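You operate a simulated robot arm through the tools that you are given. There is no shell and no other tool. Be economical: measure what you need, move in short steps, check, and stop when the job is done.

Carry out the task below with a simulated robot arm. There is one attempt and no reset: what you move stays moved.

TASK
Check the pan's sugar for metal, then wipe and stow the bar.
Fine: lid off to the bench first; stir with the bar in the stand till filings show; push the bar into the red wiper, draw it out, stand it in the steel holder; leave the other bar, lid and pan alone.

It is judged by the outcome, as a careful person would: the job done as asked, and still so three seconds after it is handed in. It fails if anything else is knocked over, pushed out of place, dropped, spilled or broken. Lids that push on must go on centred and level and be pressed home; caps that screw on are set level and turned clockwise until they are tight.

THE ROBOT
A 7-joint arm with a two-finger parallel gripper, fixed in place. Base frame: the origin is at the foot of the arm, x ahead of it, y to its left, z up; the work surface is at about z = 0.876. Lengths are in m, angles in rad, forces in N, time in s.
With the tool pointing down near the work surface it reaches from about 0.24 to 0.68 m from the base axis. Its first joint turns from -1.152 to 1.152 rad. Payload 2.4 kg.
The TCP is the grasp point between the finger pads, 0.03 m short of the fingertips. In the tool frame z runs along the fingers and y along their closing line. The gripper opens to 0.094 m. The fingers are 0.028 m wide and 0.01 m thick; the gripper's body (0.05 by 0.096 m) begins 0.055 m behind the TCP.
Orientation is that of the tool frame in the base frame, as a unit quaternion [x, y, z, w]. With the fingers straight down and closing along the base's y, the tool's x points along the base's -x, its y along +y and its z along -z.

THE INTERFACE
- The arm moves only by the tool play_rows. Its argument "plan" is a list of rows, each an object (a shift or turn left out is 0, a gripper value left out holds the last) with "linear": the shift along the tool's x, y, z in units of 200 mm (1.0 is 200 mm), a list of three; "turn": the turn, a rotation vector about the tool's x, y, z in units of 90 degrees (1.0 is 90 degrees), a list of three; "fingers": the opening, from 0 (shut) to 1 (fully open). In form: [{"linear": [x, y, z], "turn": [ax, ay, az], "fingers": fingers}, ...]. A call has 1 to 10 rows; each row is the pose to reach, as a shift and turn from the pose commanded when the call began, along the tool's axes at that moment. A call with a number of a shift or a turn outside -1 to 1 is refused whole. Rows are played at 5 a second. More than 0.05 m and 0.15 rad between two rows, or a gripper value outside its range, and nothing of the call is played. Where a pose cannot be reached the arm comes as near as it can. A force on the tool above 40 N (or 10 N above the force at the start of the call, whichever is more), or a blocked arm, ends the call early, and 0.2 s more pass. Each finger travels about 0.153 m/s and halts on what it meets, pressing with about 34 N; the grip force reading is that of the motor and also rises with nothing between the fingers. The clock runs only during rows and for 0.2 s after the last one: add rows that repeat a pose to give the fingers time. The reply holds the time, the measured pose of the TCP, the force on the tool along the base axes, the opening and the grip force, in the units named above and with some noise.
- Cameras (640 x 400 px; columns grow to the right, rows downward): "scene" is fixed at [0.0573, 0.493, 1.455]; the picture's right is [-0.53, -0.85, 0.00], its down [-0.40, 0.25, -0.88] and it looks along [0.75, -0.47, -0.47] (base axes); focal length 322 px, centre (320, 200). "wrist" rides on the gripper at [0.076, 0.014, -0.102] in the tool frame; the picture's right is [-0.18, 0.98, 0.00], its down [-0.75, -0.14, -0.64] and it looks along [-0.63, -0.12, 0.77] (tool axes); focal length 243 px, centre (320, 200). There is no depth. A picture from a camera that has moved, and an enlarged one, comes with that camera's place and axes in the base frame and with its lens.
- capture(camera): a new picture of that camera. The clock stands still meanwhile.
- inspect(camera, box): a new picture of the part [left, top, right, bottom] of that camera's present view, enlarged. The clock stands still meanwhile.
- hand_in(): hands the job in; it is judged then, once.

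Go step by step. Nothing tells you positions but the pictures and the camera data: compare them with the known pose of the tool, close in by small moves and look again before you grip or let go. The budget is 120 turns and 76 pictures, counting those below and the enlarged ones. Unless the task says otherwise, let go and move clear before handing in, and close with one line.

The tools are called after "Call:" by a JSON object that holds its "method" and its "body". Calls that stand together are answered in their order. play_rows: Moves the arm, as the interface text tells. Its arguments: {"type":"object","properties":{"plan":{"type":"array"}},"required":["plan"]} The other tools are called the same way: capture (camera) takes a picture; inspect (camera, box) takes an enlarged picture of a part of a camera's view; hand_in () hands the job in.

At the start:

```text
time: 0.0
tool_pos: [0.3709, 0.1836, 1.2767]
orientation: [0.0, 1.0, 0.0, 0.0]
ft_force: [-1.4, -0.4, -0.5]
gripper_width: 0.094
finger_force: 0.1
```

scene: 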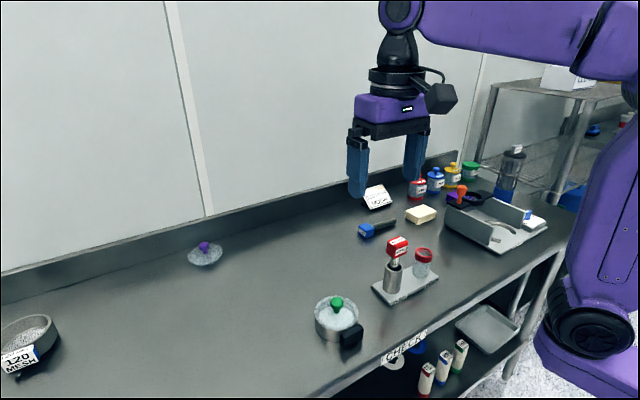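
wrist: 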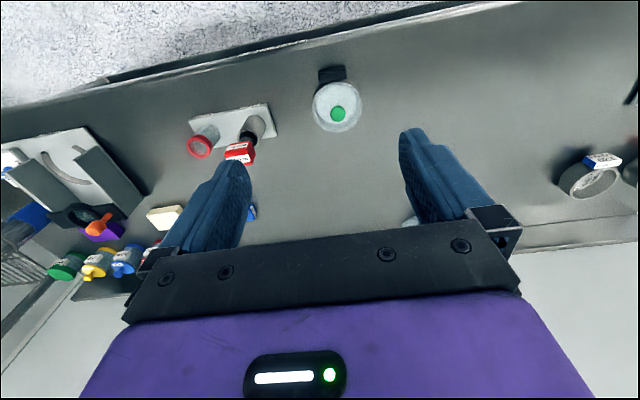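

I see a lidded pan (green knob), a stand with a red-handled bar and a red-rimmed cup, and other items behind. I'll enlarge the relevant parts first.

Call:
{"method": "inspect", "body": {"camera": "scene", "box": [300, 220, 460, 370]}}

Call:
{"method": "inspect", "body": {"camera": "scene", "box": [340, 130, 560, 260]}}

Call:
{"method": "inspect", "body": {"camera": "wrist", "box": [130, 50, 400, 220]}}

```text
2.67 times, centred on (380, 295) of scene
camera zoom: at [0.0573, 0.493, 1.455], right [-0.53, -0.85, 0.0], down [-0.4, 0.25, -0.88], along [0.75, -0.47, -0.47], focal length 859 px, centre (160, -53)
```

zoom: 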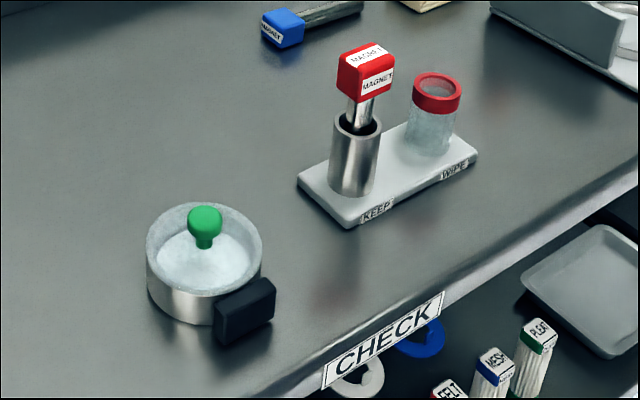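

```text
2.91 times, centred on (450, 195) of scene
camera zoom: at [0.0573, 0.493, 1.455], right [-0.53, -0.85, 0.0], down [-0.4, 0.25, -0.88], along [0.75, -0.47, -0.47], focal length 937 px, centre (-58, 214)
```

zoom: 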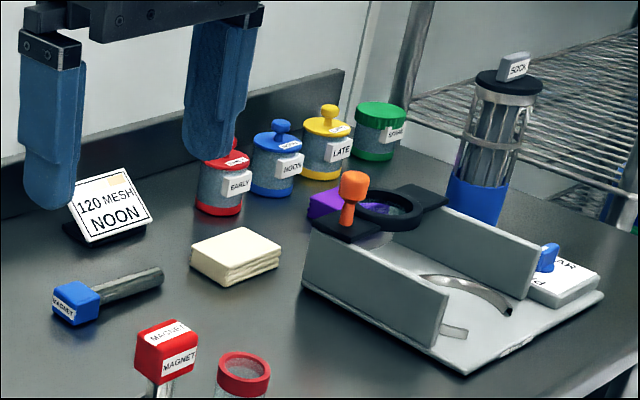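

```text
2.35 times, centred on (265, 135) of wrist
camera zoom: at [0.2944, 0.1982, 1.3785], right [0.18, 0.98, 0.0], down [0.75, -0.14, 0.64], along [0.63, -0.12, -0.77], focal length 571 px, centre (449, 353)
```

zoom: 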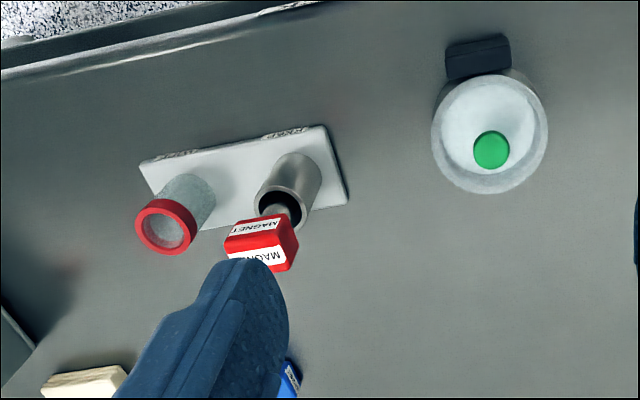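

The pan is at about (0.46, 0.20), knob top at z≈0.955; the bar handle at (0.464, 0.034, 1.024) in the KEEP holder, wiper at (0.466, -0.066). First I move above the lid knob and look.

Call:
{"method": "play_rows", "body": {"plan": [{"linear": [-0.1, 0.02, 0.2]}, {"linear": [-0.2, 0.04, 0.4]}, {"linear": [-0.3, 0.06, 0.6]}, {"linear": [-0.4, 0.08, 0.8]}, {"linear": [-0.42, 0.08, 0.88], "fingers": 0.6}, {"linear": [-0.42, 0.08, 0.88]}]}}

Call:
{"method": "capture", "body": {"camera": "wrist"}}

Call:
{"method": "inspect", "body": {"camera": "scene", "box": [270, 200, 430, 370]}}

```text
time: 1.4
tool_pos: [0.4569, 0.1993, 1.0995]
orientation: [0.0, 1.0, 0.0, 0.0]
ft_force: [-1.0, 0.7, -0.1]
gripper_width: 0.0564
finger_force: 0.0
```

```text
70 pictures are left
camera wrist: at [0.3796, 0.213, 1.2011], right [0.18, 0.98, 0.0], down [0.75, -0.14, 0.64], along [0.63, -0.12, -0.77], focal length 243 px, centre (320, 200)
```

wrist: 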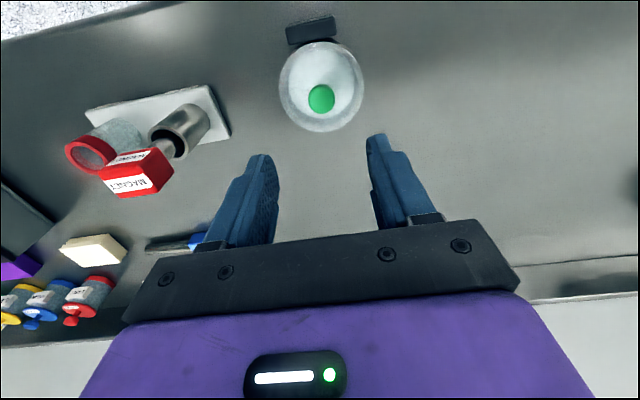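

```text
2.35 times, centred on (350, 285) of scene
camera zoom: at [0.0573, 0.493, 1.455], right [-0.53, -0.85, 0.0], down [-0.4, 0.25, -0.88], along [0.75, -0.47, -0.47], focal length 758 px, centre (249, 0)
```

zoom: 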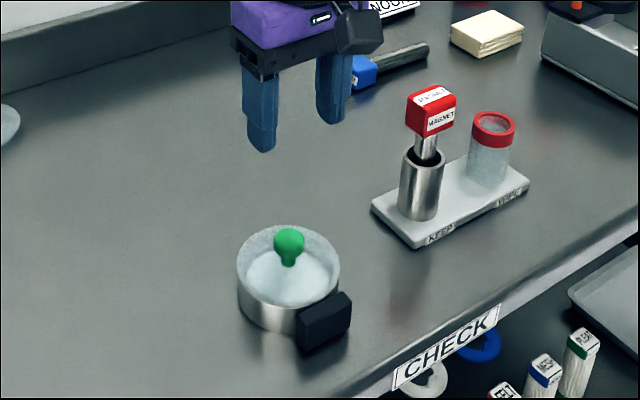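

The knob head is at about (0.455, 0.200, 0.953), with the lid surface about z=0.92. I descend with the TCP to z≈0.961.

Call:
{"method": "play_rows", "body": {"plan": [{"linear": [0.007, 0.003, 0.2]}, {"linear": [0.007, 0.003, 0.4]}, {"linear": [0.007, 0.003, 0.55]}, {"linear": [0.007, 0.003, 0.64]}, {"linear": [0.007, 0.003, 0.69]}]}}

Call:
{"method": "capture", "body": {"camera": "wrist"}}

Call:
{"method": "inspect", "body": {"camera": "scene", "box": [290, 240, 390, 360]}}

```text
time: 2.6
tool_pos: [0.4565, 0.1992, 0.9611]
orientation: [0.001, 1.0, 0.0, 0.0]
ft_force: [-0.3, 0.5, 0.3]
gripper_width: 0.0562
finger_force: 0.0
```

```text
68 pictures are left
camera wrist: at [0.3789, 0.2133, 1.0636], right [0.18, 0.98, 0.0], down [0.75, -0.14, 0.64], along [0.63, -0.12, -0.77], focal length 243 px, centre (320, 200)
```

wrist: 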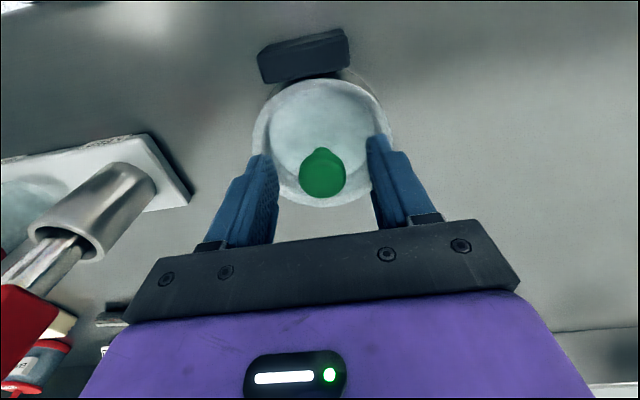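

```text
3.33 times, centred on (340, 300) of scene
camera zoom: at [0.0573, 0.493, 1.455], right [-0.53, -0.85, 0.0], down [-0.4, 0.25, -0.88], along [0.75, -0.47, -0.47], focal length 1074 px, centre (253, -133)
```

zoom: 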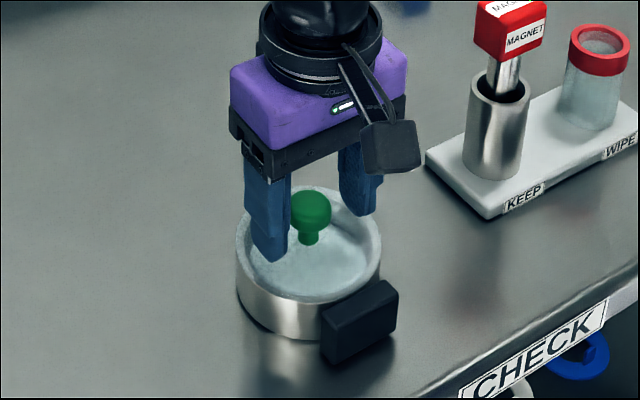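

The fingers straddle the knob. I close on it.

Call:
{"method": "play_rows", "body": {"plan": [{"linear": [0.015, 0.005, 0.0], "fingers": 0.6}, {"linear": [0.015, 0.005, 0.0], "fingers": 0.25}, {"linear": [0.015, 0.005, 0.0], "fingers": 0.1}, {"linear": [0.015, 0.005, 0.0], "fingers": 0.1}]}}

```text
time: 3.6
tool_pos: [0.4519, 0.1999, 0.9627]
orientation: [0.0, 1.0, 0.0, 0.0]
ft_force: [-1.7, -0.2, -0.5]
gripper_width: 0.0268
finger_force: 34.1
```

The knob is held at 27 mm. I lift straight up slowly.

Call:
{"method": "play_rows", "body": {"plan": [{"linear": [0, 0, -0.05]}, {"linear": [0, 0, -0.1]}, {"linear": [0, 0, -0.2]}, {"linear": [0, 0, -0.3]}, {"linear": [0, 0, -0.4]}]}}

Call:
{"method": "capture", "body": {"camera": "scene"}}

Call:
{"method": "capture", "body": {"camera": "wrist"}}

```text
time: 4.8
tool_pos: [0.4493, 0.2031, 1.0423]
orientation: [0.001, 1.0, 0.0, -0.001]
ft_force: [0.3, 0.0, -0.8]
gripper_width: 0.0267
finger_force: 34.0
```

```text
66 pictures are left
```

scene: 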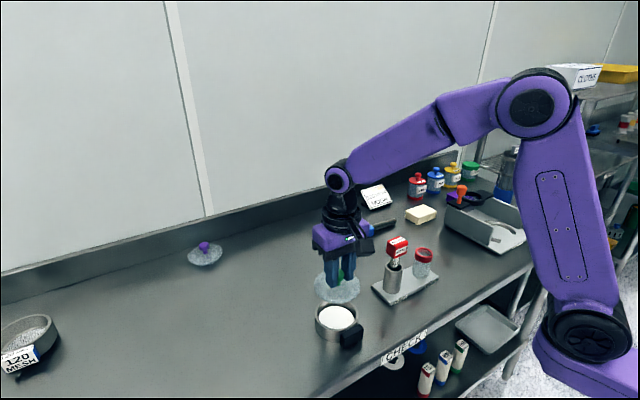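

```text
65 pictures are left
camera wrist: at [0.3725, 0.2174, 1.145], right [0.18, 0.98, 0.0], down [0.75, -0.14, 0.64], along [0.63, -0.12, -0.77], focal length 243 px, centre (320, 200)
```

wrist: 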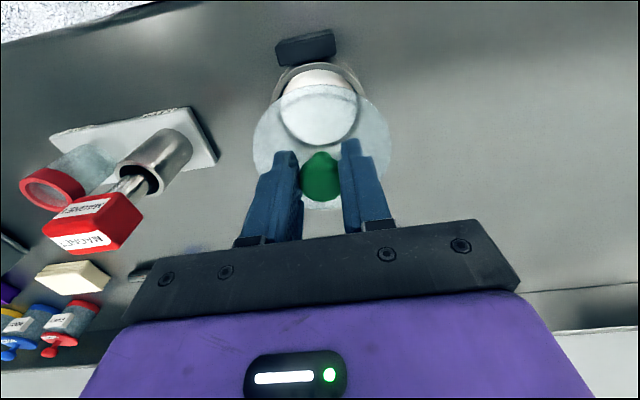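

The lid is off and the sugar is exposed. I carry the lid left to clear bench at about (0.45, 0.37) and descend partway.

Call:
{"method": "play_rows", "body": {"plan": [{"linear": [0, 0.12, -0.02]}, {"linear": [0, 0.3, -0.02]}, {"linear": [0, 0.5, -0.02]}, {"linear": [0, 0.68, -0.02]}, {"linear": [-0.05, 0.8, 0.05]}, {"linear": [-0.05, 0.85, 0.2]}, {"linear": [-0.05, 0.85, 0.35]}, {"linear": [-0.05, 0.85, 0.45]}, {"linear": [-0.05, 0.85, 0.45]}]}}

Call:
{"method": "inspect", "body": {"camera": "scene", "box": [190, 220, 370, 370]}}

```text
time: 6.8
tool_pos: [0.4605, 0.372, 0.9523]
orientation: [0.0, 1.0, 0.0, 0.0]
ft_force: [0.6, 0.7, -1.2]
gripper_width: 0.0263
finger_force: 34.2
```

```text
2.67 times, centred on (280, 295) of scene
camera zoom: at [0.0573, 0.493, 1.455], right [-0.53, -0.85, 0.0], down [-0.4, 0.25, -0.88], along [0.75, -0.47, -0.47], focal length 859 px, centre (427, -53)
```

zoom: 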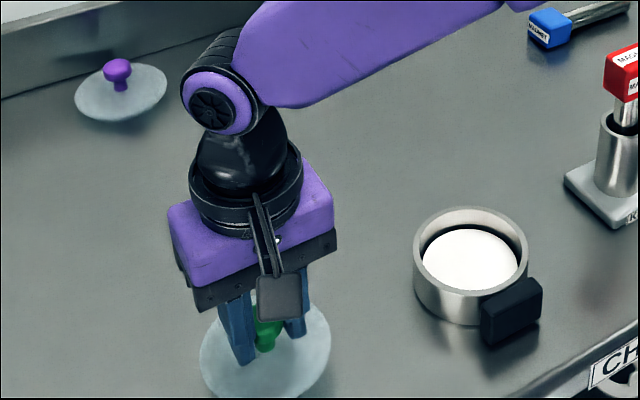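

The lid hangs level above clear bench. I lower it carefully.

Call:
{"method": "play_rows", "body": {"plan": [{"linear": [0, 0, 0.04]}, {"linear": [0, 0, 0.08]}, {"linear": [0, 0, 0.11]}, {"linear": [0, 0, 0.125]}]}}

Call:
{"method": "capture", "body": {"camera": "wrist"}}

```text
time: 7.8
tool_pos: [0.4626, 0.3719, 0.9299]
orientation: [0.001, 1.0, 0.003, 0.003]
ft_force: [-2.0, -2.5, 31.1]
gripper_width: 0.0267
finger_force: 34.4
```

```text
63 pictures are left
camera wrist: at [0.3846, 0.3859, 1.0317], right [0.19, 0.98, 0.01], down [0.75, -0.14, 0.65], along [0.64, -0.12, -0.76], focal length 243 px, centre (320, 200)
```

wrist: 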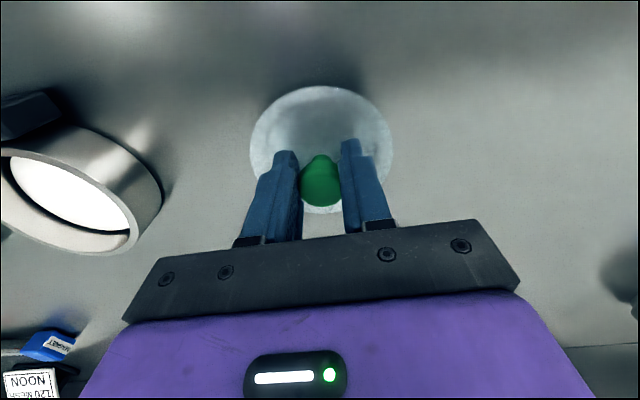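

The lid is resting on the bench (31 N). I ease off slightly, open and rise.

Call:
{"method": "play_rows", "body": {"plan": [{"linear": [0, 0, -0.008]}, {"linear": [0, 0, -0.009]}, {"linear": [0, 0, -0.009], "fingers": 0.4}, {"linear": [0, 0, -0.009], "fingers": 0.55}, {"linear": [0, 0, -0.1], "fingers": 0.6}, {"linear": [0, 0, -0.3]}, {"linear": [0, 0, -0.5]}, {"linear": [0, 0, -0.7]}]}}

Call:
{"method": "capture", "body": {"camera": "scene"}}

```text
time: 9.6
tool_pos: [0.4594, 0.3708, 1.0691]
orientation: [0.0, 1.0, 0.0, 0.0]
ft_force: [-0.5, 0.3, 0.2]
gripper_width: 0.0563
finger_force: 0.1
```

```text
62 pictures are left
```

scene: 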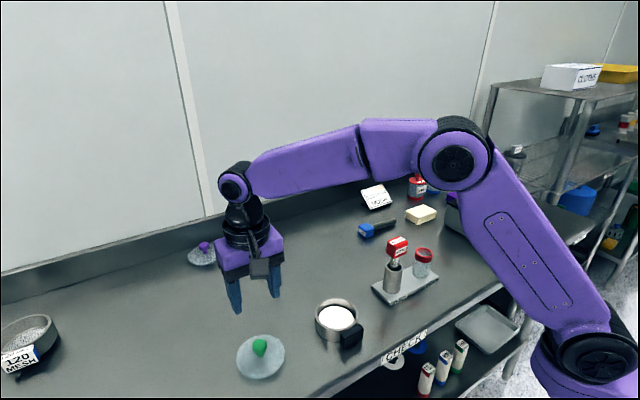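

The lid lies flat on the bench. Now I move toward the bar, staying high.

Call:
{"method": "play_rows", "body": {"plan": [{"linear": [0, -0.05, -0.2]}, {"linear": [0, -0.15, -0.4]}, {"linear": [0, -0.35, -0.5]}, {"linear": [0, -0.58, -0.5]}, {"linear": [0, -0.8, -0.5]}, {"linear": [0, -1.0, -0.5]}]}}

Call:
{"method": "play_rows", "body": {"plan": [{"linear": [0, -0.23, 0], "fingers": 0.9}, {"linear": [0, -0.46, 0]}, {"linear": [-0.02, -0.685, 0]}, {"linear": [-0.02, -0.685, 0]}]}}

Call:
{"method": "capture", "body": {"camera": "wrist"}}

Call:
{"method": "inspect", "body": {"camera": "scene", "box": [350, 200, 460, 310]}}

```text
time: 11.0
tool_pos: [0.4595, 0.1717, 1.1669]
orientation: [0.0, 1.0, 0.0, 0.0]
ft_force: [1.4, 0.5, 0.0]
gripper_width: 0.0565
finger_force: 0.0
```

```text
time: 12.0
tool_pos: [0.4634, 0.0328, 1.1679]
orientation: [-0.001, 1.0, -0.001, -0.001]
ft_force: [-0.3, -0.3, -0.8]
gripper_width: 0.0846
finger_force: 0.1
```

```text
61 pictures are left
camera wrist: at [0.3858, 0.0462, 1.2689], right [0.18, 0.98, 0.0], down [0.75, -0.14, 0.64], along [0.63, -0.12, -0.77], focal length 243 px, centre (320, 200)
```

wrist: 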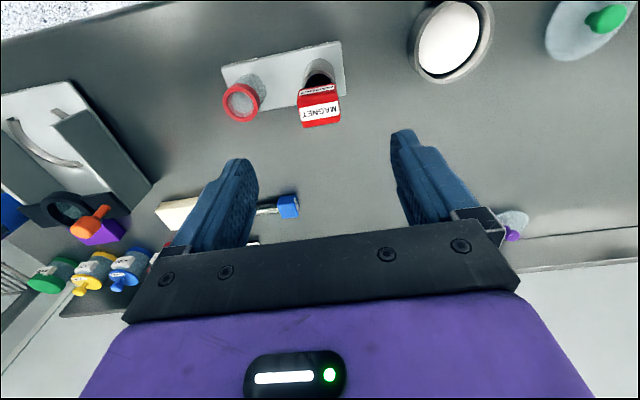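

```text
3.64 times, centred on (405, 255) of scene
camera zoom: at [0.0574, 0.493, 1.455], right [-0.53, -0.85, 0.0], down [-0.4, 0.25, -0.88], along [0.75, -0.47, -0.47], focal length 1172 px, centre (11, 0)
```

zoom: 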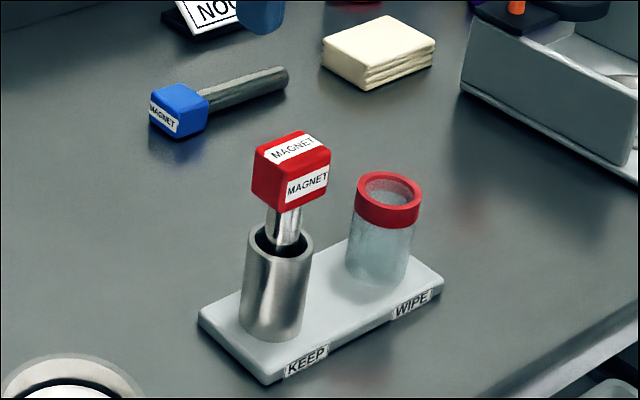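

The bar's handle is about 42 mm along y and 28 mm along x, centred near (0.462, 0.036), z 1.01–1.04. I descend around it.

Call:
{"method": "play_rows", "body": {"plan": [{"linear": [0.003, 0.014, 0.2]}, {"linear": [0.003, 0.014, 0.4]}, {"linear": [0.003, 0.014, 0.55]}, {"linear": [0.003, 0.014, 0.66]}, {"linear": [0.003, 0.014, 0.73]}]}}

Call:
{"method": "capture", "body": {"camera": "wrist"}}

Call:
{"method": "inspect", "body": {"camera": "scene", "box": [350, 200, 460, 310]}}

```text
time: 13.2
tool_pos: [0.4629, 0.0348, 1.0219]
orientation: [0.001, 1.0, 0.0, 0.001]
ft_force: [-0.3, -0.2, 0.3]
gripper_width: 0.0846
finger_force: 0.0
```

```text
59 pictures are left
camera wrist: at [0.3875, 0.0505, 1.1234], right [0.18, 0.98, 0.0], down [0.75, -0.14, 0.64], along [0.63, -0.12, -0.77], focal length 243 px, centre (320, 200)
```

wrist: 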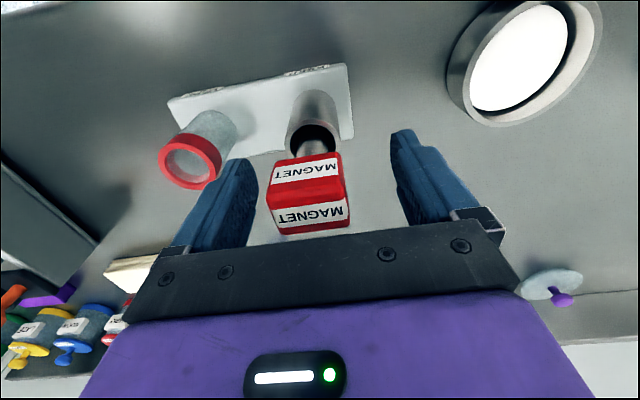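

```text
3.64 times, centred on (405, 255) of scene
camera zoom: at [0.0573, 0.493, 1.455], right [-0.53, -0.85, 0.0], down [-0.4, 0.25, -0.88], along [0.75, -0.47, -0.47], focal length 1172 px, centre (11, 0)
```

zoom: 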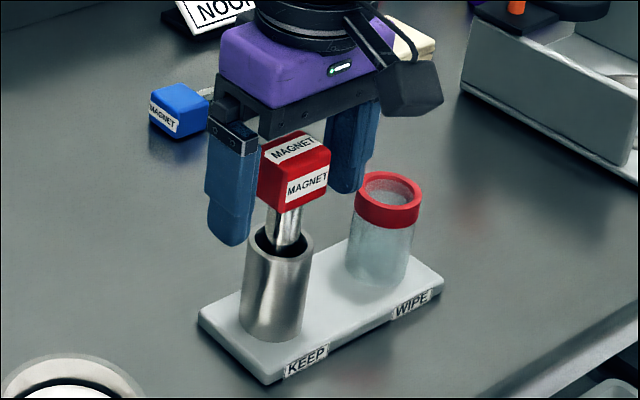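

The handle lies about 4 mm to -y of the grasp centre; I correct and close.

Call:
{"method": "play_rows", "body": {"plan": [{"linear": [0.005, -0.02, 0], "fingers": 0.85}, {"linear": [0.005, -0.02, 0], "fingers": 0.6}, {"linear": [0.005, -0.02, 0], "fingers": 0.4}, {"linear": [0.005, -0.02, 0], "fingers": 0.2}, {"linear": [0.005, -0.02, 0], "fingers": 0.2}]}}

Call:
{"method": "capture", "body": {"camera": "wrist"}}

Call:
{"method": "inspect", "body": {"camera": "scene", "box": [350, 200, 460, 310]}}

```text
time: 14.4
tool_pos: [0.4638, 0.0345, 1.0218]
orientation: [0.0, 1.0, 0.0, 0.0]
ft_force: [0.7, -0.7, 0.9]
gripper_width: 0.044
finger_force: 33.9
```

```text
57 pictures are left
camera wrist: at [0.387, 0.0476, 1.1236], right [0.19, 0.98, 0.0], down [0.75, -0.14, 0.64], along [0.63, -0.12, -0.77], focal length 243 px, centre (320, 200)
```

wrist: 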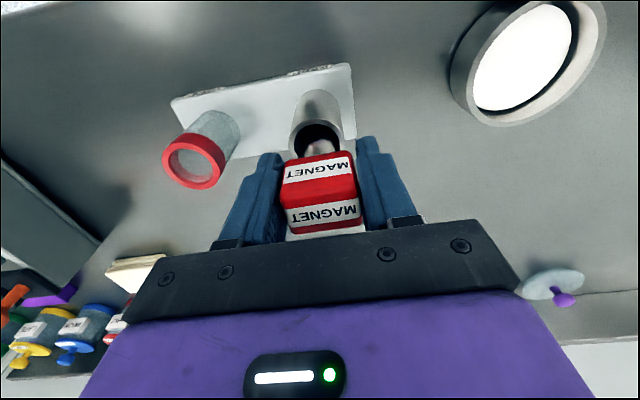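

```text
3.64 times, centred on (405, 255) of scene
camera zoom: at [0.0573, 0.493, 1.455], right [-0.53, -0.85, 0.0], down [-0.4, 0.25, -0.88], along [0.75, -0.47, -0.47], focal length 1172 px, centre (11, 0)
```

zoom: 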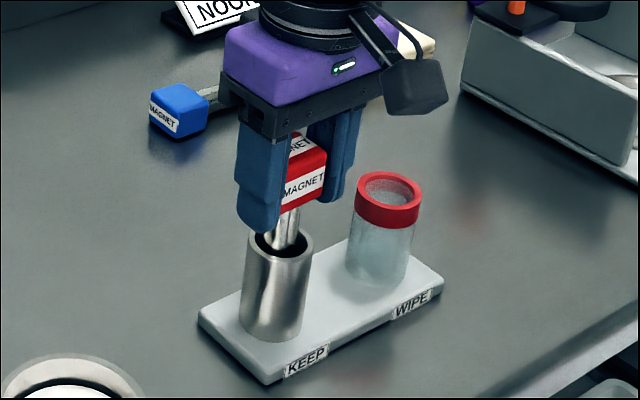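

The bar is held firmly (44 mm). I lift it straight up out of the holder.

Call:
{"method": "play_rows", "body": {"plan": [{"linear": [0, 0, -0.05]}, {"linear": [0, 0, -0.15]}, {"linear": [0, 0, -0.3]}, {"linear": [0, 0, -0.45]}, {"linear": [0, 0, -0.6]}, {"linear": [0, 0, -0.75]}, {"linear": [0, 0, -0.75]}]}}

Call:
{"method": "inspect", "body": {"camera": "scene", "box": [300, 150, 460, 310]}}

Call:
{"method": "capture", "body": {"camera": "wrist"}}

```text
time: 16.0
tool_pos: [0.4624, 0.0323, 1.1702]
orientation: [0.0, 1.0, 0.0, 0.0]
ft_force: [-0.6, -1.1, -3.3]
gripper_width: 0.0438
finger_force: 34.5
```

```text
2.50 times, centred on (380, 230) of scene
camera zoom: at [0.0574, 0.493, 1.455], right [-0.53, -0.85, 0.0], down [-0.4, 0.25, -0.88], along [0.75, -0.47, -0.47], focal length 805 px, centre (170, 125)
```

zoom: 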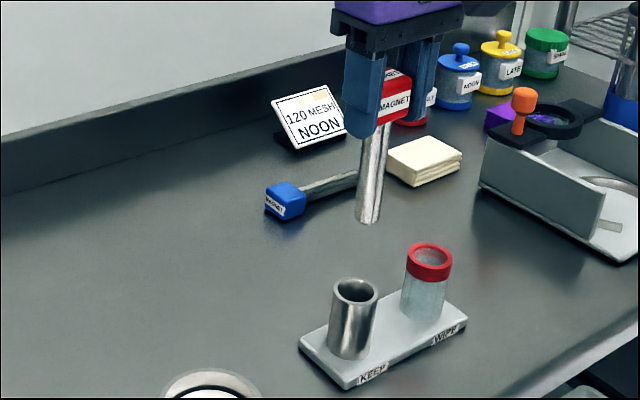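

```text
54 pictures are left
camera wrist: at [0.3859, 0.0468, 1.2722], right [0.18, 0.98, 0.0], down [0.75, -0.14, 0.64], along [0.63, -0.12, -0.77], focal length 243 px, centre (320, 200)
```

wrist: 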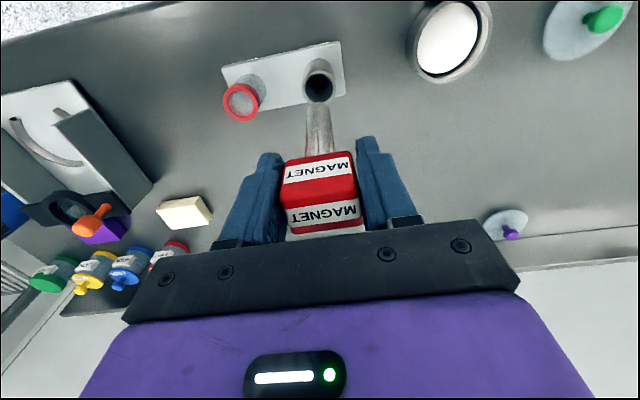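

The rod is 22 mm thick with its tip about 0.117 below the TCP. I take a closer look at the pan before stirring.

Call:
{"method": "inspect", "body": {"camera": "scene", "box": [300, 280, 380, 360]}}

```text
5.00 times, centred on (340, 320) of scene
camera zoom: at [0.0574, 0.493, 1.455], right [-0.53, -0.85, 0.0], down [-0.4, 0.25, -0.88], along [0.75, -0.47, -0.47], focal length 1611 px, centre (220, -400)
```

zoom: 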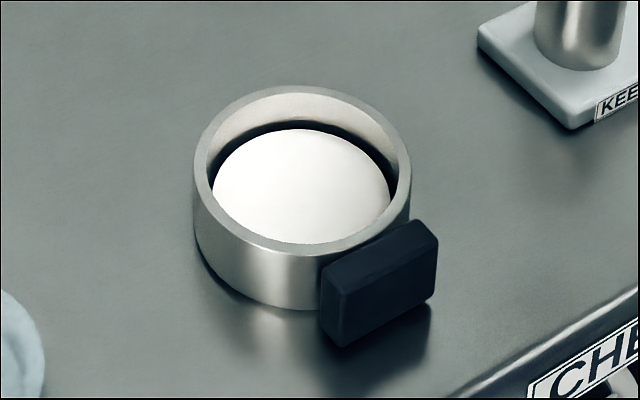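

The pan's centre is about (0.460, 0.197), inner radius about 0.039 and rim about z=0.909. I carry the bar over it and partly lower.

Call:
{"method": "play_rows", "body": {"plan": [{"linear": [0, 0.1, 0]}, {"linear": [0, 0.28, 0]}, {"linear": [0, 0.46, 0]}, {"linear": [0, 0.64, 0]}, {"linear": [0, 0.78, 0]}, {"linear": [0.005, 0.82, 0.1]}, {"linear": [0.005, 0.82, 0.28]}, {"linear": [0.005, 0.82, 0.46]}, {"linear": [0.005, 0.82, 0.6]}, {"linear": [0.005, 0.82, 0.6]}]}}

Call:
{"method": "inspect", "body": {"camera": "scene", "box": [290, 250, 390, 360]}}

Call:
{"method": "capture", "body": {"camera": "wrist"}}

```text
time: 18.2
tool_pos: [0.4626, 0.1975, 1.0532]
orientation: [0.001, 1.0, 0.0, -0.001]
ft_force: [0.9, -0.3, -3.3]
gripper_width: 0.0438
finger_force: 33.9
```

```text
3.64 times, centred on (340, 305) of scene
camera zoom: at [0.0574, 0.4931, 1.455], right [-0.53, -0.85, 0.0], down [-0.4, 0.25, -0.88], along [0.75, -0.47, -0.47], focal length 1172 px, centre (247, -182)
```

zoom: 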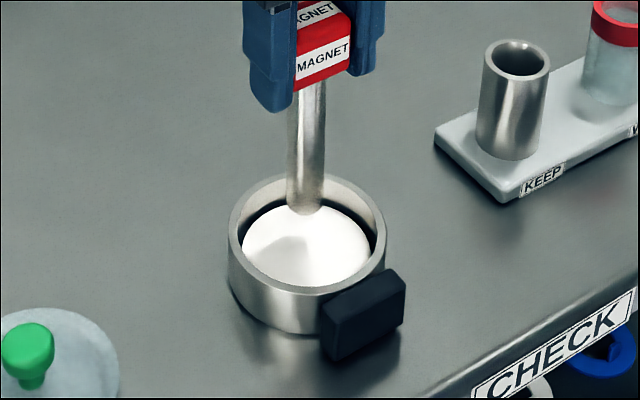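

```text
51 pictures are left
camera wrist: at [0.3853, 0.2118, 1.1543], right [0.19, 0.98, 0.0], down [0.75, -0.14, 0.64], along [0.63, -0.12, -0.77], focal length 243 px, centre (320, 200)
```

wrist: 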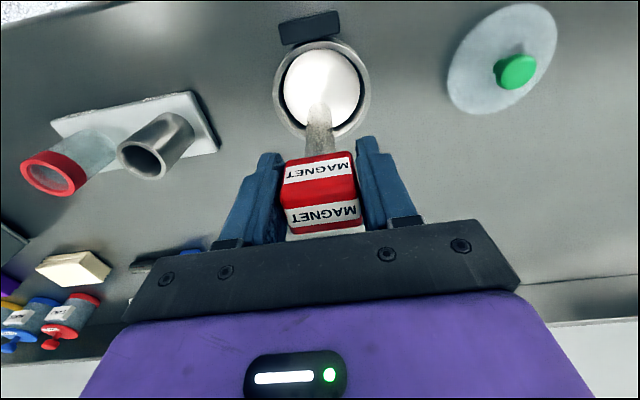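

The tip is nearly centred over the sugar at about z=0.932. I shift 3 mm toward the base and lower into the sugar, watching the force.

Call:
{"method": "play_rows", "body": {"plan": [{"linear": [0.015, 0, 0.06]}, {"linear": [0.015, 0, 0.12]}, {"linear": [0.015, 0, 0.16]}, {"linear": [0.015, 0, 0.19]}, {"linear": [0.015, 0, 0.19]}]}}

Call:
{"method": "inspect", "body": {"camera": "scene", "box": [300, 270, 380, 360]}}

```text
time: 19.4
tool_pos: [0.458, 0.1973, 1.0127]
orientation: [0.001, 1.0, 0.001, 0.0]
ft_force: [-0.1, -0.5, -3.2]
gripper_width: 0.0439
finger_force: 34.0
```

```text
4.44 times, centred on (340, 315) of scene
camera zoom: at [0.0574, 0.4931, 1.455], right [-0.53, -0.85, 0.0], down [-0.4, 0.25, -0.88], along [0.75, -0.47, -0.47], focal length 1432 px, centre (231, -311)
```

zoom: 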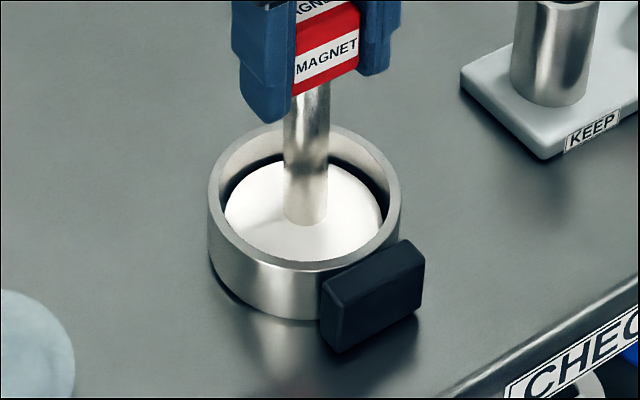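

The tip is at the sugar surface with no contact force. I go down further in small steps.

Call:
{"method": "play_rows", "body": {"plan": [{"linear": [0, 0, 0.015]}, {"linear": [0, 0, 0.03]}, {"linear": [0, 0, 0.04]}, {"linear": [0, 0, 0.04]}]}}

Call:
{"method": "inspect", "body": {"camera": "scene", "box": [300, 270, 380, 360]}}

Call:
{"method": "capture", "body": {"camera": "wrist"}}

```text
time: 20.4
tool_pos: [0.4599, 0.1989, 1.0064]
orientation: [0.0, 1.0, 0.001, 0.003]
ft_force: [3.0, -2.7, 27.0]
gripper_width: 0.0442
finger_force: 33.9
```

```text
4.44 times, centred on (340, 315) of scene
camera zoom: at [0.057, 0.4928, 1.4551], right [-0.53, -0.85, 0.0], down [-0.4, 0.25, -0.88], along [0.75, -0.47, -0.47], focal length 1432 px, centre (231, -311)
```

zoom: 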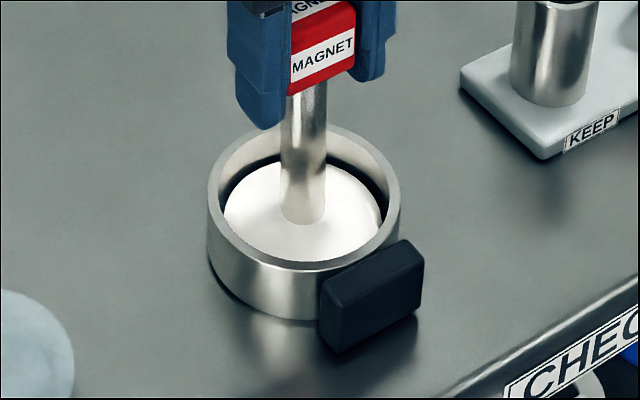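

```text
48 pictures are left
camera wrist: at [0.3831, 0.2115, 1.1085], right [0.19, 0.98, 0.0], down [0.75, -0.14, 0.65], along [0.64, -0.12, -0.76], focal length 243 px, centre (320, 200)
```

wrist: 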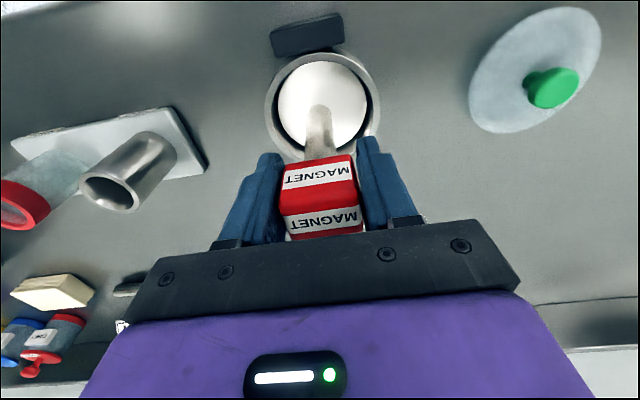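

It touched the pan floor at 27 N, so I raise about 4 mm and stir gently in circles of 13 mm radius.

Call:
{"method": "play_rows", "body": {"plan": [{"linear": [0, 0, -0.02]}, {"linear": [0.065, 0, -0.02]}, {"linear": [0.046, 0.046, -0.02]}, {"linear": [0, 0.065, -0.02]}, {"linear": [-0.046, 0.046, -0.02]}, {"linear": [-0.065, 0, -0.02]}, {"linear": [-0.046, -0.046, -0.02]}, {"linear": [0, -0.065, -0.02]}, {"linear": [0.046, -0.046, -0.02]}, {"linear": [0.065, 0, -0.02]}]}}

Call:
{"method": "inspect", "body": {"camera": "scene", "box": [300, 270, 380, 360]}}

```text
time: 22.6
tool_pos: [0.4456, 0.1979, 1.0091]
orientation: [0.0, 1.0, 0.0, 0.001]
ft_force: [0.6, -0.2, -3.1]
gripper_width: 0.0441
finger_force: 34.6
```

```text
4.44 times, centred on (340, 315) of scene
camera zoom: at [0.0574, 0.493, 1.455], right [-0.53, -0.85, 0.0], down [-0.4, 0.25, -0.88], along [0.75, -0.47, -0.47], focal length 1432 px, centre (231, -311)
```

zoom: 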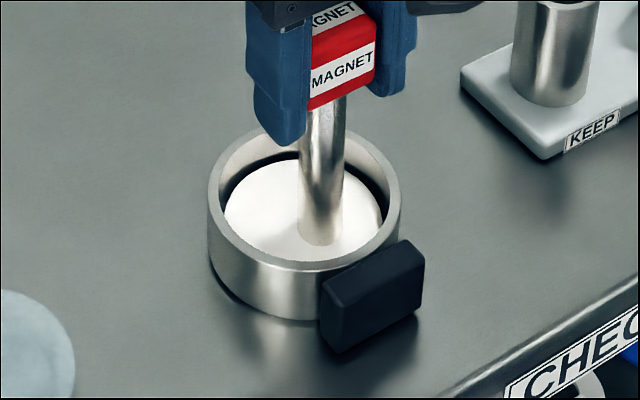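

No force and the pan hasn't moved. I stir another round, slightly lower, then look.

Call:
{"method": "play_rows", "body": {"plan": [{"linear": [-0.019, 0.046, 0.006]}, {"linear": [-0.065, 0.065, 0.006]}, {"linear": [-0.111, 0.046, 0.006]}, {"linear": [-0.13, 0, 0.006]}, {"linear": [-0.111, -0.046, 0.006]}, {"linear": [-0.065, -0.065, 0.006]}, {"linear": [-0.019, -0.046, 0.006]}, {"linear": [0, 0, 0.006]}]}}

Call:
{"method": "play_rows", "body": {"plan": [{"linear": [-0.019, 0.046, 0]}, {"linear": [-0.065, 0.065, 0]}, {"linear": [-0.111, 0.046, 0]}, {"linear": [-0.13, 0, 0]}, {"linear": [-0.111, -0.046, 0]}, {"linear": [-0.065, -0.065, 0]}, {"linear": [-0.019, -0.046, 0]}, {"linear": [0, 0, 0]}, {"linear": [-0.065, 0, 0]}]}}

Call:
{"method": "play_rows", "body": {"plan": [{"linear": [0, 0, -0.1]}, {"linear": [0, 0, -0.25]}, {"linear": [0, 0, -0.35]}, {"linear": [0, 0, -0.35]}]}}

Call:
{"method": "inspect", "body": {"camera": "scene", "box": [300, 240, 380, 350]}}

```text
time: 24.4
tool_pos: [0.4465, 0.1983, 1.0084]
orientation: [0.0, 1.0, 0.0, 0.0]
ft_force: [0.3, 0.2, -2.8]
gripper_width: 0.0436
finger_force: 33.8
```

```text
time: 26.4
tool_pos: [0.4586, 0.1978, 1.0079]
orientation: [0.001, 1.0, 0.0, -0.001]
ft_force: [0.2, 0.3, -2.8]
gripper_width: 0.0438
finger_force: 33.9
```

```text
time: 27.4
tool_pos: [0.4586, 0.1959, 1.078]
orientation: [0.0, 1.0, 0.0, -0.001]
ft_force: [0.4, -0.9, -2.2]
gripper_width: 0.0441
finger_force: 34.3
```

```text
3.64 times, centred on (340, 295) of scene
camera zoom: at [0.0574, 0.493, 1.455], right [-0.53, -0.85, 0.0], down [-0.4, 0.25, -0.88], along [0.75, -0.47, -0.47], focal length 1172 px, centre (247, -146)
```

zoom: 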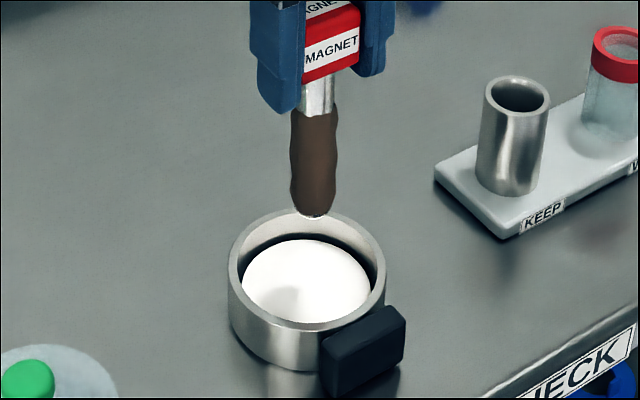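

Brown filings now coat the rod. I raise it and carry it over toward the wiper at about (0.466, -0.067).

Call:
{"method": "play_rows", "body": {"plan": [{"linear": [0, 0, -0.2]}, {"linear": [0, 0, -0.4]}, {"linear": [-0.01, -0.1, -0.5]}, {"linear": [-0.02, -0.26, -0.5]}, {"linear": [-0.025, -0.42, -0.5]}, {"linear": [-0.025, -0.58, -0.5]}, {"linear": [-0.025, -0.74, -0.5]}, {"linear": [-0.025, -0.9, -0.5]}]}}

Call:
{"method": "play_rows", "body": {"plan": [{"linear": [0, -0.15, 0]}, {"linear": [0, -0.3, 0]}, {"linear": [0, -0.4, 0]}, {"linear": [0, -0.42, 0.15]}, {"linear": [0, -0.42, 0.3]}, {"linear": [0, -0.42, 0.3]}]}}

Call:
{"method": "inspect", "body": {"camera": "scene", "box": [370, 200, 470, 310]}}

Call:
{"method": "capture", "body": {"camera": "wrist"}}

```text
time: 29.2
tool_pos: [0.4638, 0.0177, 1.1791]
orientation: [0.0, 1.0, 0.001, 0.0]
ft_force: [0.2, 1.0, -2.4]
gripper_width: 0.0438
finger_force: 34.2
```

```text
time: 30.6
tool_pos: [0.4652, -0.0677, 1.1189]
orientation: [0.0, 1.0, 0.0, 0.0]
ft_force: [0.4, 0.6, -2.8]
gripper_width: 0.0437
finger_force: 34.6
```

```text
3.64 times, centred on (420, 255) of scene
camera zoom: at [0.0574, 0.493, 1.455], right [-0.53, -0.85, 0.0], down [-0.4, 0.25, -0.88], along [0.75, -0.47, -0.47], focal length 1172 px, centre (-44, 0)
```

zoom: 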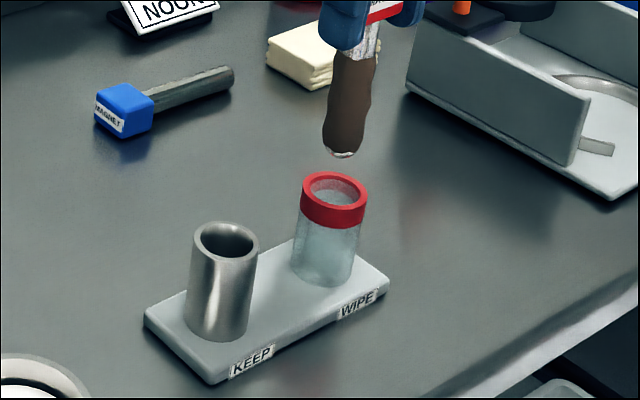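

```text
44 pictures are left
camera wrist: at [0.3883, -0.0534, 1.2205], right [0.18, 0.98, 0.0], down [0.75, -0.14, 0.64], along [0.63, -0.12, -0.77], focal length 243 px, centre (320, 200)
```

wrist: 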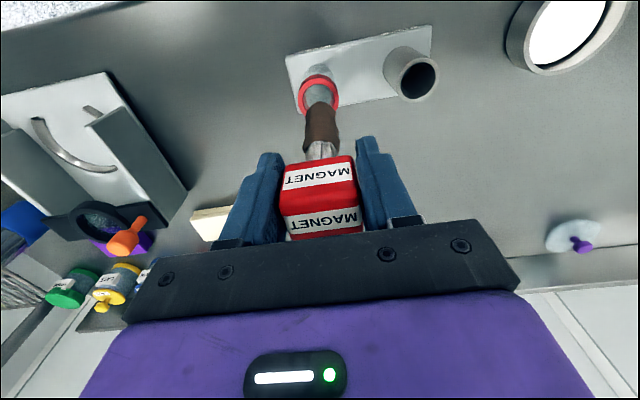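

The rod is well aligned over the wiper opening. I push it down in, watching force.

Call:
{"method": "play_rows", "body": {"plan": [{"linear": [0, 0, 0.1]}, {"linear": [0, 0, 0.18]}, {"linear": [0, 0, 0.26]}, {"linear": [0, 0, 0.34]}, {"linear": [0, 0, 0.4]}, {"linear": [0, 0, 0.44]}, {"linear": [0, 0, 0.46]}]}}

Call:
{"method": "inspect", "body": {"camera": "scene", "box": [370, 200, 470, 310]}}

```text
time: 32.2
tool_pos: [0.4645, -0.0669, 1.0267]
orientation: [0.0, 1.0, -0.001, 0.001]
ft_force: [1.8, -3.3, -1.2]
gripper_width: 0.0438
finger_force: 34.1
```

```text
3.64 times, centred on (420, 255) of scene
camera zoom: at [0.0574, 0.4929, 1.4551], right [-0.53, -0.85, 0.0], down [-0.4, 0.25, -0.88], along [0.75, -0.47, -0.47], focal length 1172 px, centre (-44, 0)
```

zoom: 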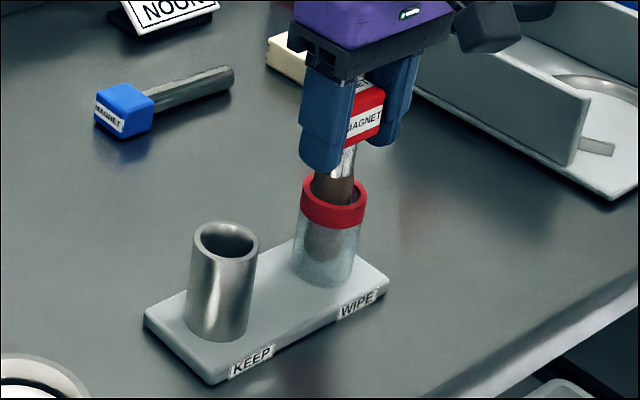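

Inserted with no jam, but some brown remains above the rim, so I go deeper.

Call:
{"method": "play_rows", "body": {"plan": [{"linear": [0, 0, 0.03]}, {"linear": [0, 0, 0.05]}, {"linear": [0, 0, 0.07]}, {"linear": [0, 0, 0.085]}]}}

Call:
{"method": "inspect", "body": {"camera": "scene", "box": [370, 200, 470, 310]}}

```text
time: 33.2
tool_pos: [0.4646, -0.0664, 1.0106]
orientation: [0.001, 1.0, 0.0, 0.003]
ft_force: [2.6, -4.4, 28.5]
gripper_width: 0.044
finger_force: 34.4
```

```text
3.64 times, centred on (420, 255) of scene
camera zoom: at [0.057, 0.493, 1.4551], right [-0.53, -0.85, 0.0], down [-0.4, 0.25, -0.88], along [0.75, -0.47, -0.47], focal length 1172 px, centre (-44, 0)
```

zoom: 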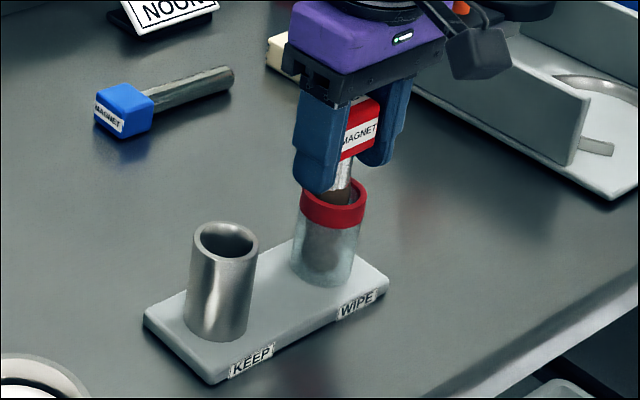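

The bar is bottomed in the wiper (28 N). I draw it straight out.

Call:
{"method": "play_rows", "body": {"plan": [{"linear": [0, 0, -0.05]}, {"linear": [0, 0, -0.15]}, {"linear": [0, 0, -0.27]}, {"linear": [0, 0, -0.39]}, {"linear": [0, 0, -0.51]}, {"linear": [0, 0, -0.63]}, {"linear": [0, 0, -0.75]}, {"linear": [0, 0, -0.83]}, {"linear": [0, 0, -0.83]}]}}

Call:
{"method": "inspect", "body": {"camera": "scene", "box": [360, 160, 470, 310]}}

Call:
{"method": "capture", "body": {"camera": "wrist"}}

```text
time: 35.2
tool_pos: [0.4628, -0.0665, 1.177]
orientation: [0.001, 1.0, 0.0, 0.0]
ft_force: [-0.1, 0.4, -3.3]
gripper_width: 0.0438
finger_force: 33.3
```

```text
2.67 times, centred on (415, 235) of scene
camera zoom: at [0.0574, 0.493, 1.455], right [-0.53, -0.85, 0.0], down [-0.4, 0.25, -0.88], along [0.75, -0.47, -0.47], focal length 859 px, centre (67, 107)
```

zoom: 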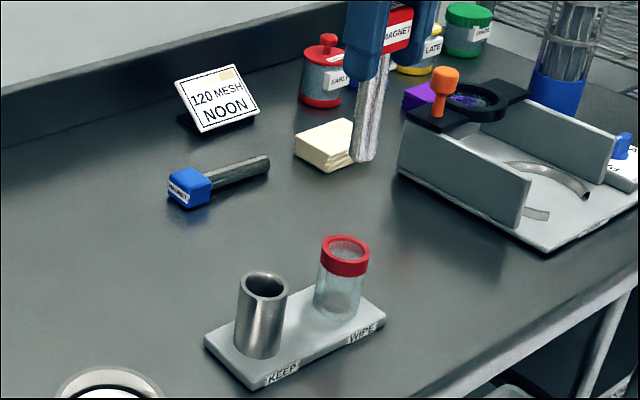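

```text
40 pictures are left
camera wrist: at [0.387, -0.0524, 1.2788], right [0.18, 0.98, 0.0], down [0.75, -0.14, 0.64], along [0.63, -0.12, -0.77], focal length 243 px, centre (320, 200)
```

wrist: 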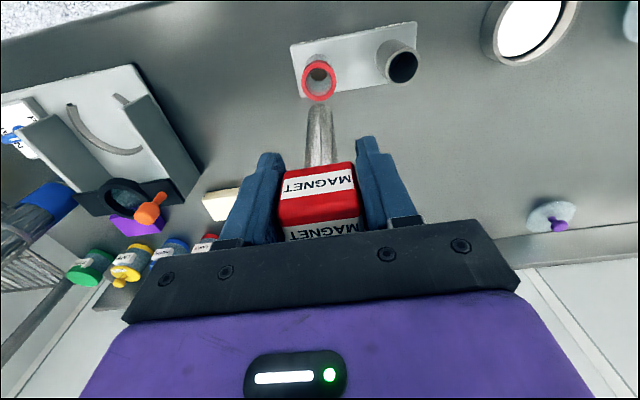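

The rod came out clean. I check its tilt in the grip before stowing.

Call:
{"method": "inspect", "body": {"camera": "scene", "box": [390, 140, 470, 240]}}

Call:
{"method": "inspect", "body": {"camera": "wrist", "box": [240, 40, 420, 250]}}

```text
4.00 times, centred on (430, 190) of scene
camera zoom: at [0.0574, 0.493, 1.455], right [-0.53, -0.85, 0.0], down [-0.4, 0.25, -0.88], along [0.75, -0.47, -0.47], focal length 1289 px, centre (-120, 240)
```

zoom: 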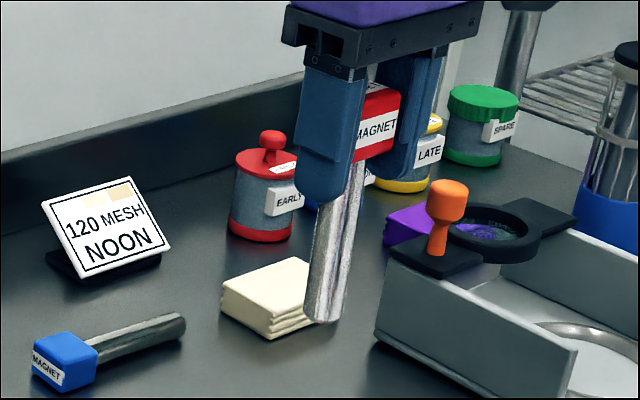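

```text
1.90 times, centred on (330, 145) of wrist
camera zoom: at [0.387, -0.0524, 1.2788], right [0.18, 0.98, 0.0], down [0.75, -0.14, 0.64], along [0.63, -0.12, -0.77], focal length 462 px, centre (301, 305)
```

zoom: 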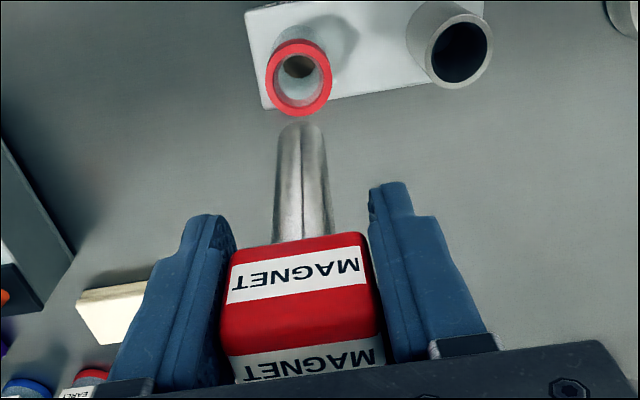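

The rod is still essentially vertical; it slid up about 5 mm in the grip. I go over the steel holder and lower to just above its rim.

Call:
{"method": "play_rows", "body": {"plan": [{"linear": [0, 0.15, 0]}, {"linear": [0, 0.32, 0]}, {"linear": [0, 0.46, 0]}, {"linear": [0, 0.5, 0.1]}, {"linear": [0, 0.5, 0.25]}, {"linear": [0, 0.5, 0.36]}, {"linear": [0, 0.5, 0.36]}]}}

Call:
{"method": "inspect", "body": {"camera": "scene", "box": [360, 200, 440, 300]}}

Call:
{"method": "inspect", "body": {"camera": "wrist", "box": [240, 40, 420, 250]}}

```text
time: 36.8
tool_pos: [0.4637, 0.0343, 1.1035]
orientation: [0.0, 1.0, 0.0, -0.001]
ft_force: [0.5, -0.2, -2.4]
gripper_width: 0.0439
finger_force: 34.6
```

```text
4.00 times, centred on (400, 250) of scene
camera zoom: at [0.0574, 0.493, 1.455], right [-0.53, -0.85, 0.0], down [-0.4, 0.25, -0.88], along [0.75, -0.47, -0.47], focal length 1289 px, centre (0, 0)
```

zoom: 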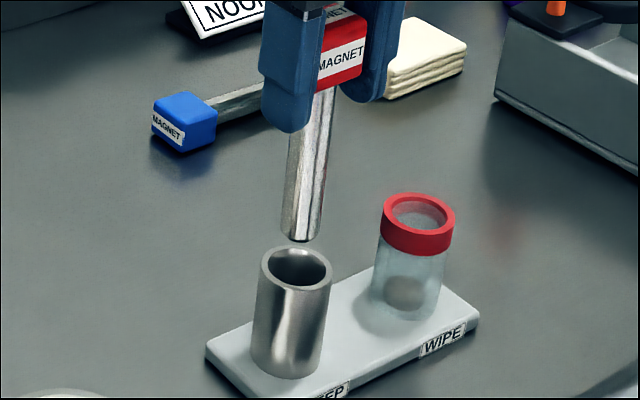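

```text
1.90 times, centred on (330, 145) of wrist
camera zoom: at [0.3872, 0.0483, 1.2057], right [0.18, 0.98, 0.0], down [0.75, -0.14, 0.64], along [0.63, -0.12, -0.77], focal length 462 px, centre (301, 305)
```

zoom: 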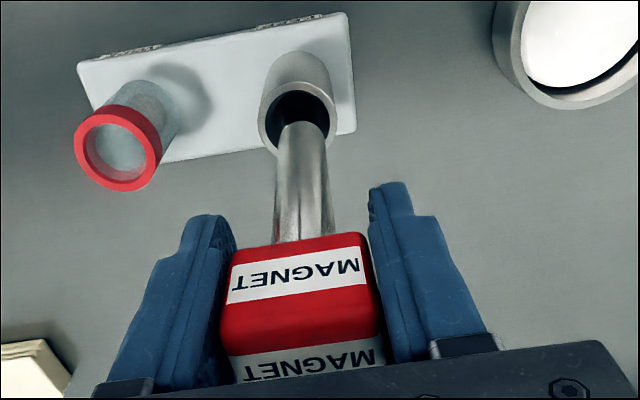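

The tip lines up with the holder mouth to within 2 mm. I insert slowly.

Call:
{"method": "play_rows", "body": {"plan": [{"linear": [-0.007, -0.004, 0.08]}, {"linear": [-0.007, -0.004, 0.16]}, {"linear": [-0.007, -0.004, 0.24]}, {"linear": [-0.007, -0.004, 0.32]}, {"linear": [-0.007, -0.004, 0.38]}, {"linear": [-0.007, -0.004, 0.41]}]}}

Call:
{"method": "inspect", "body": {"camera": "scene", "box": [360, 200, 440, 300]}}

```text
time: 38.2
tool_pos: [0.4662, 0.0339, 1.021]
orientation: [0.0, 1.0, -0.001, 0.0]
ft_force: [0.2, -0.1, -3.3]
gripper_width: 0.0438
finger_force: 34.3
```

```text
4.00 times, centred on (400, 250) of scene
camera zoom: at [0.0574, 0.493, 1.455], right [-0.53, -0.85, 0.0], down [-0.4, 0.25, -0.88], along [0.75, -0.47, -0.47], focal length 1289 px, centre (0, 0)
```

zoom: 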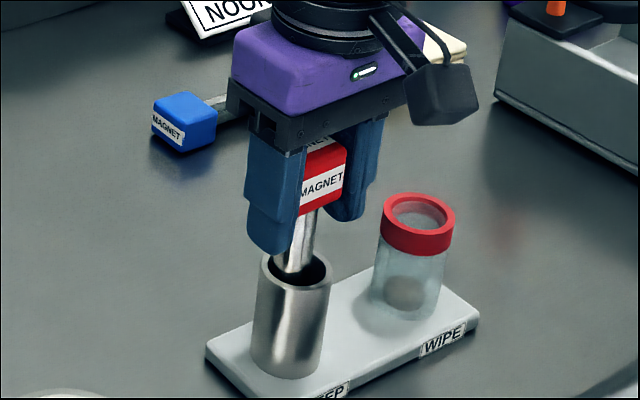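

It's inside and free. I lower in small steps until it touches bottom.

Call:
{"method": "play_rows", "body": {"plan": [{"linear": [0, 0, 0.01]}, {"linear": [0, 0, 0.02]}, {"linear": [0, 0, 0.03]}, {"linear": [0, 0, 0.03]}]}}

```text
time: 39.2
tool_pos: [0.4654, 0.0339, 1.0161]
orientation: [0.0, 1.0, -0.001, 0.0]
ft_force: [-0.6, 0.7, -3.3]
gripper_width: 0.0437
finger_force: 33.6
```

Call:
{"method": "play_rows", "body": {"plan": [{"linear": [0, 0, 0.01]}, {"linear": [0, 0, 0.02]}, {"linear": [0, 0, 0.028]}, {"linear": [0, 0, 0.028]}]}}

```text
time: 40.2
tool_pos: [0.4652, 0.0333, 1.0102]
orientation: [0.0, 1.0, 0.0, 0.0]
ft_force: [-6.2, 0.6, 21.1]
gripper_width: 0.0438
finger_force: 33.5
```

It has reached bottom (about 20 N). I ease up 2 mm and check before release.

Call:
{"method": "play_rows", "body": {"plan": [{"linear": [0, 0, -0.008]}, {"linear": [0, 0, -0.01]}]}}

Call:
{"method": "inspect", "body": {"camera": "scene", "box": [360, 200, 440, 300]}}

```text
time: 40.8
tool_pos: [0.4664, 0.0323, 1.0106]
orientation: [0.0, 1.0, 0.0, 0.0]
ft_force: [-0.3, 0.3, -3.6]
gripper_width: 0.044
finger_force: 33.7
```

```text
4.00 times, centred on (400, 250) of scene
camera zoom: at [0.0574, 0.493, 1.455], right [-0.53, -0.85, 0.0], down [-0.4, 0.25, -0.88], along [0.75, -0.47, -0.47], focal length 1289 px, centre (0, 0)
```

zoom: 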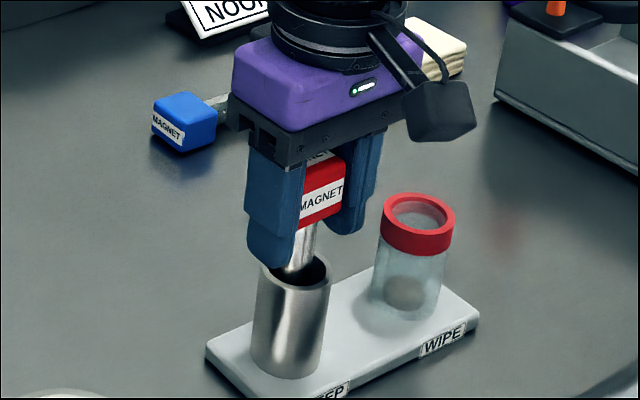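

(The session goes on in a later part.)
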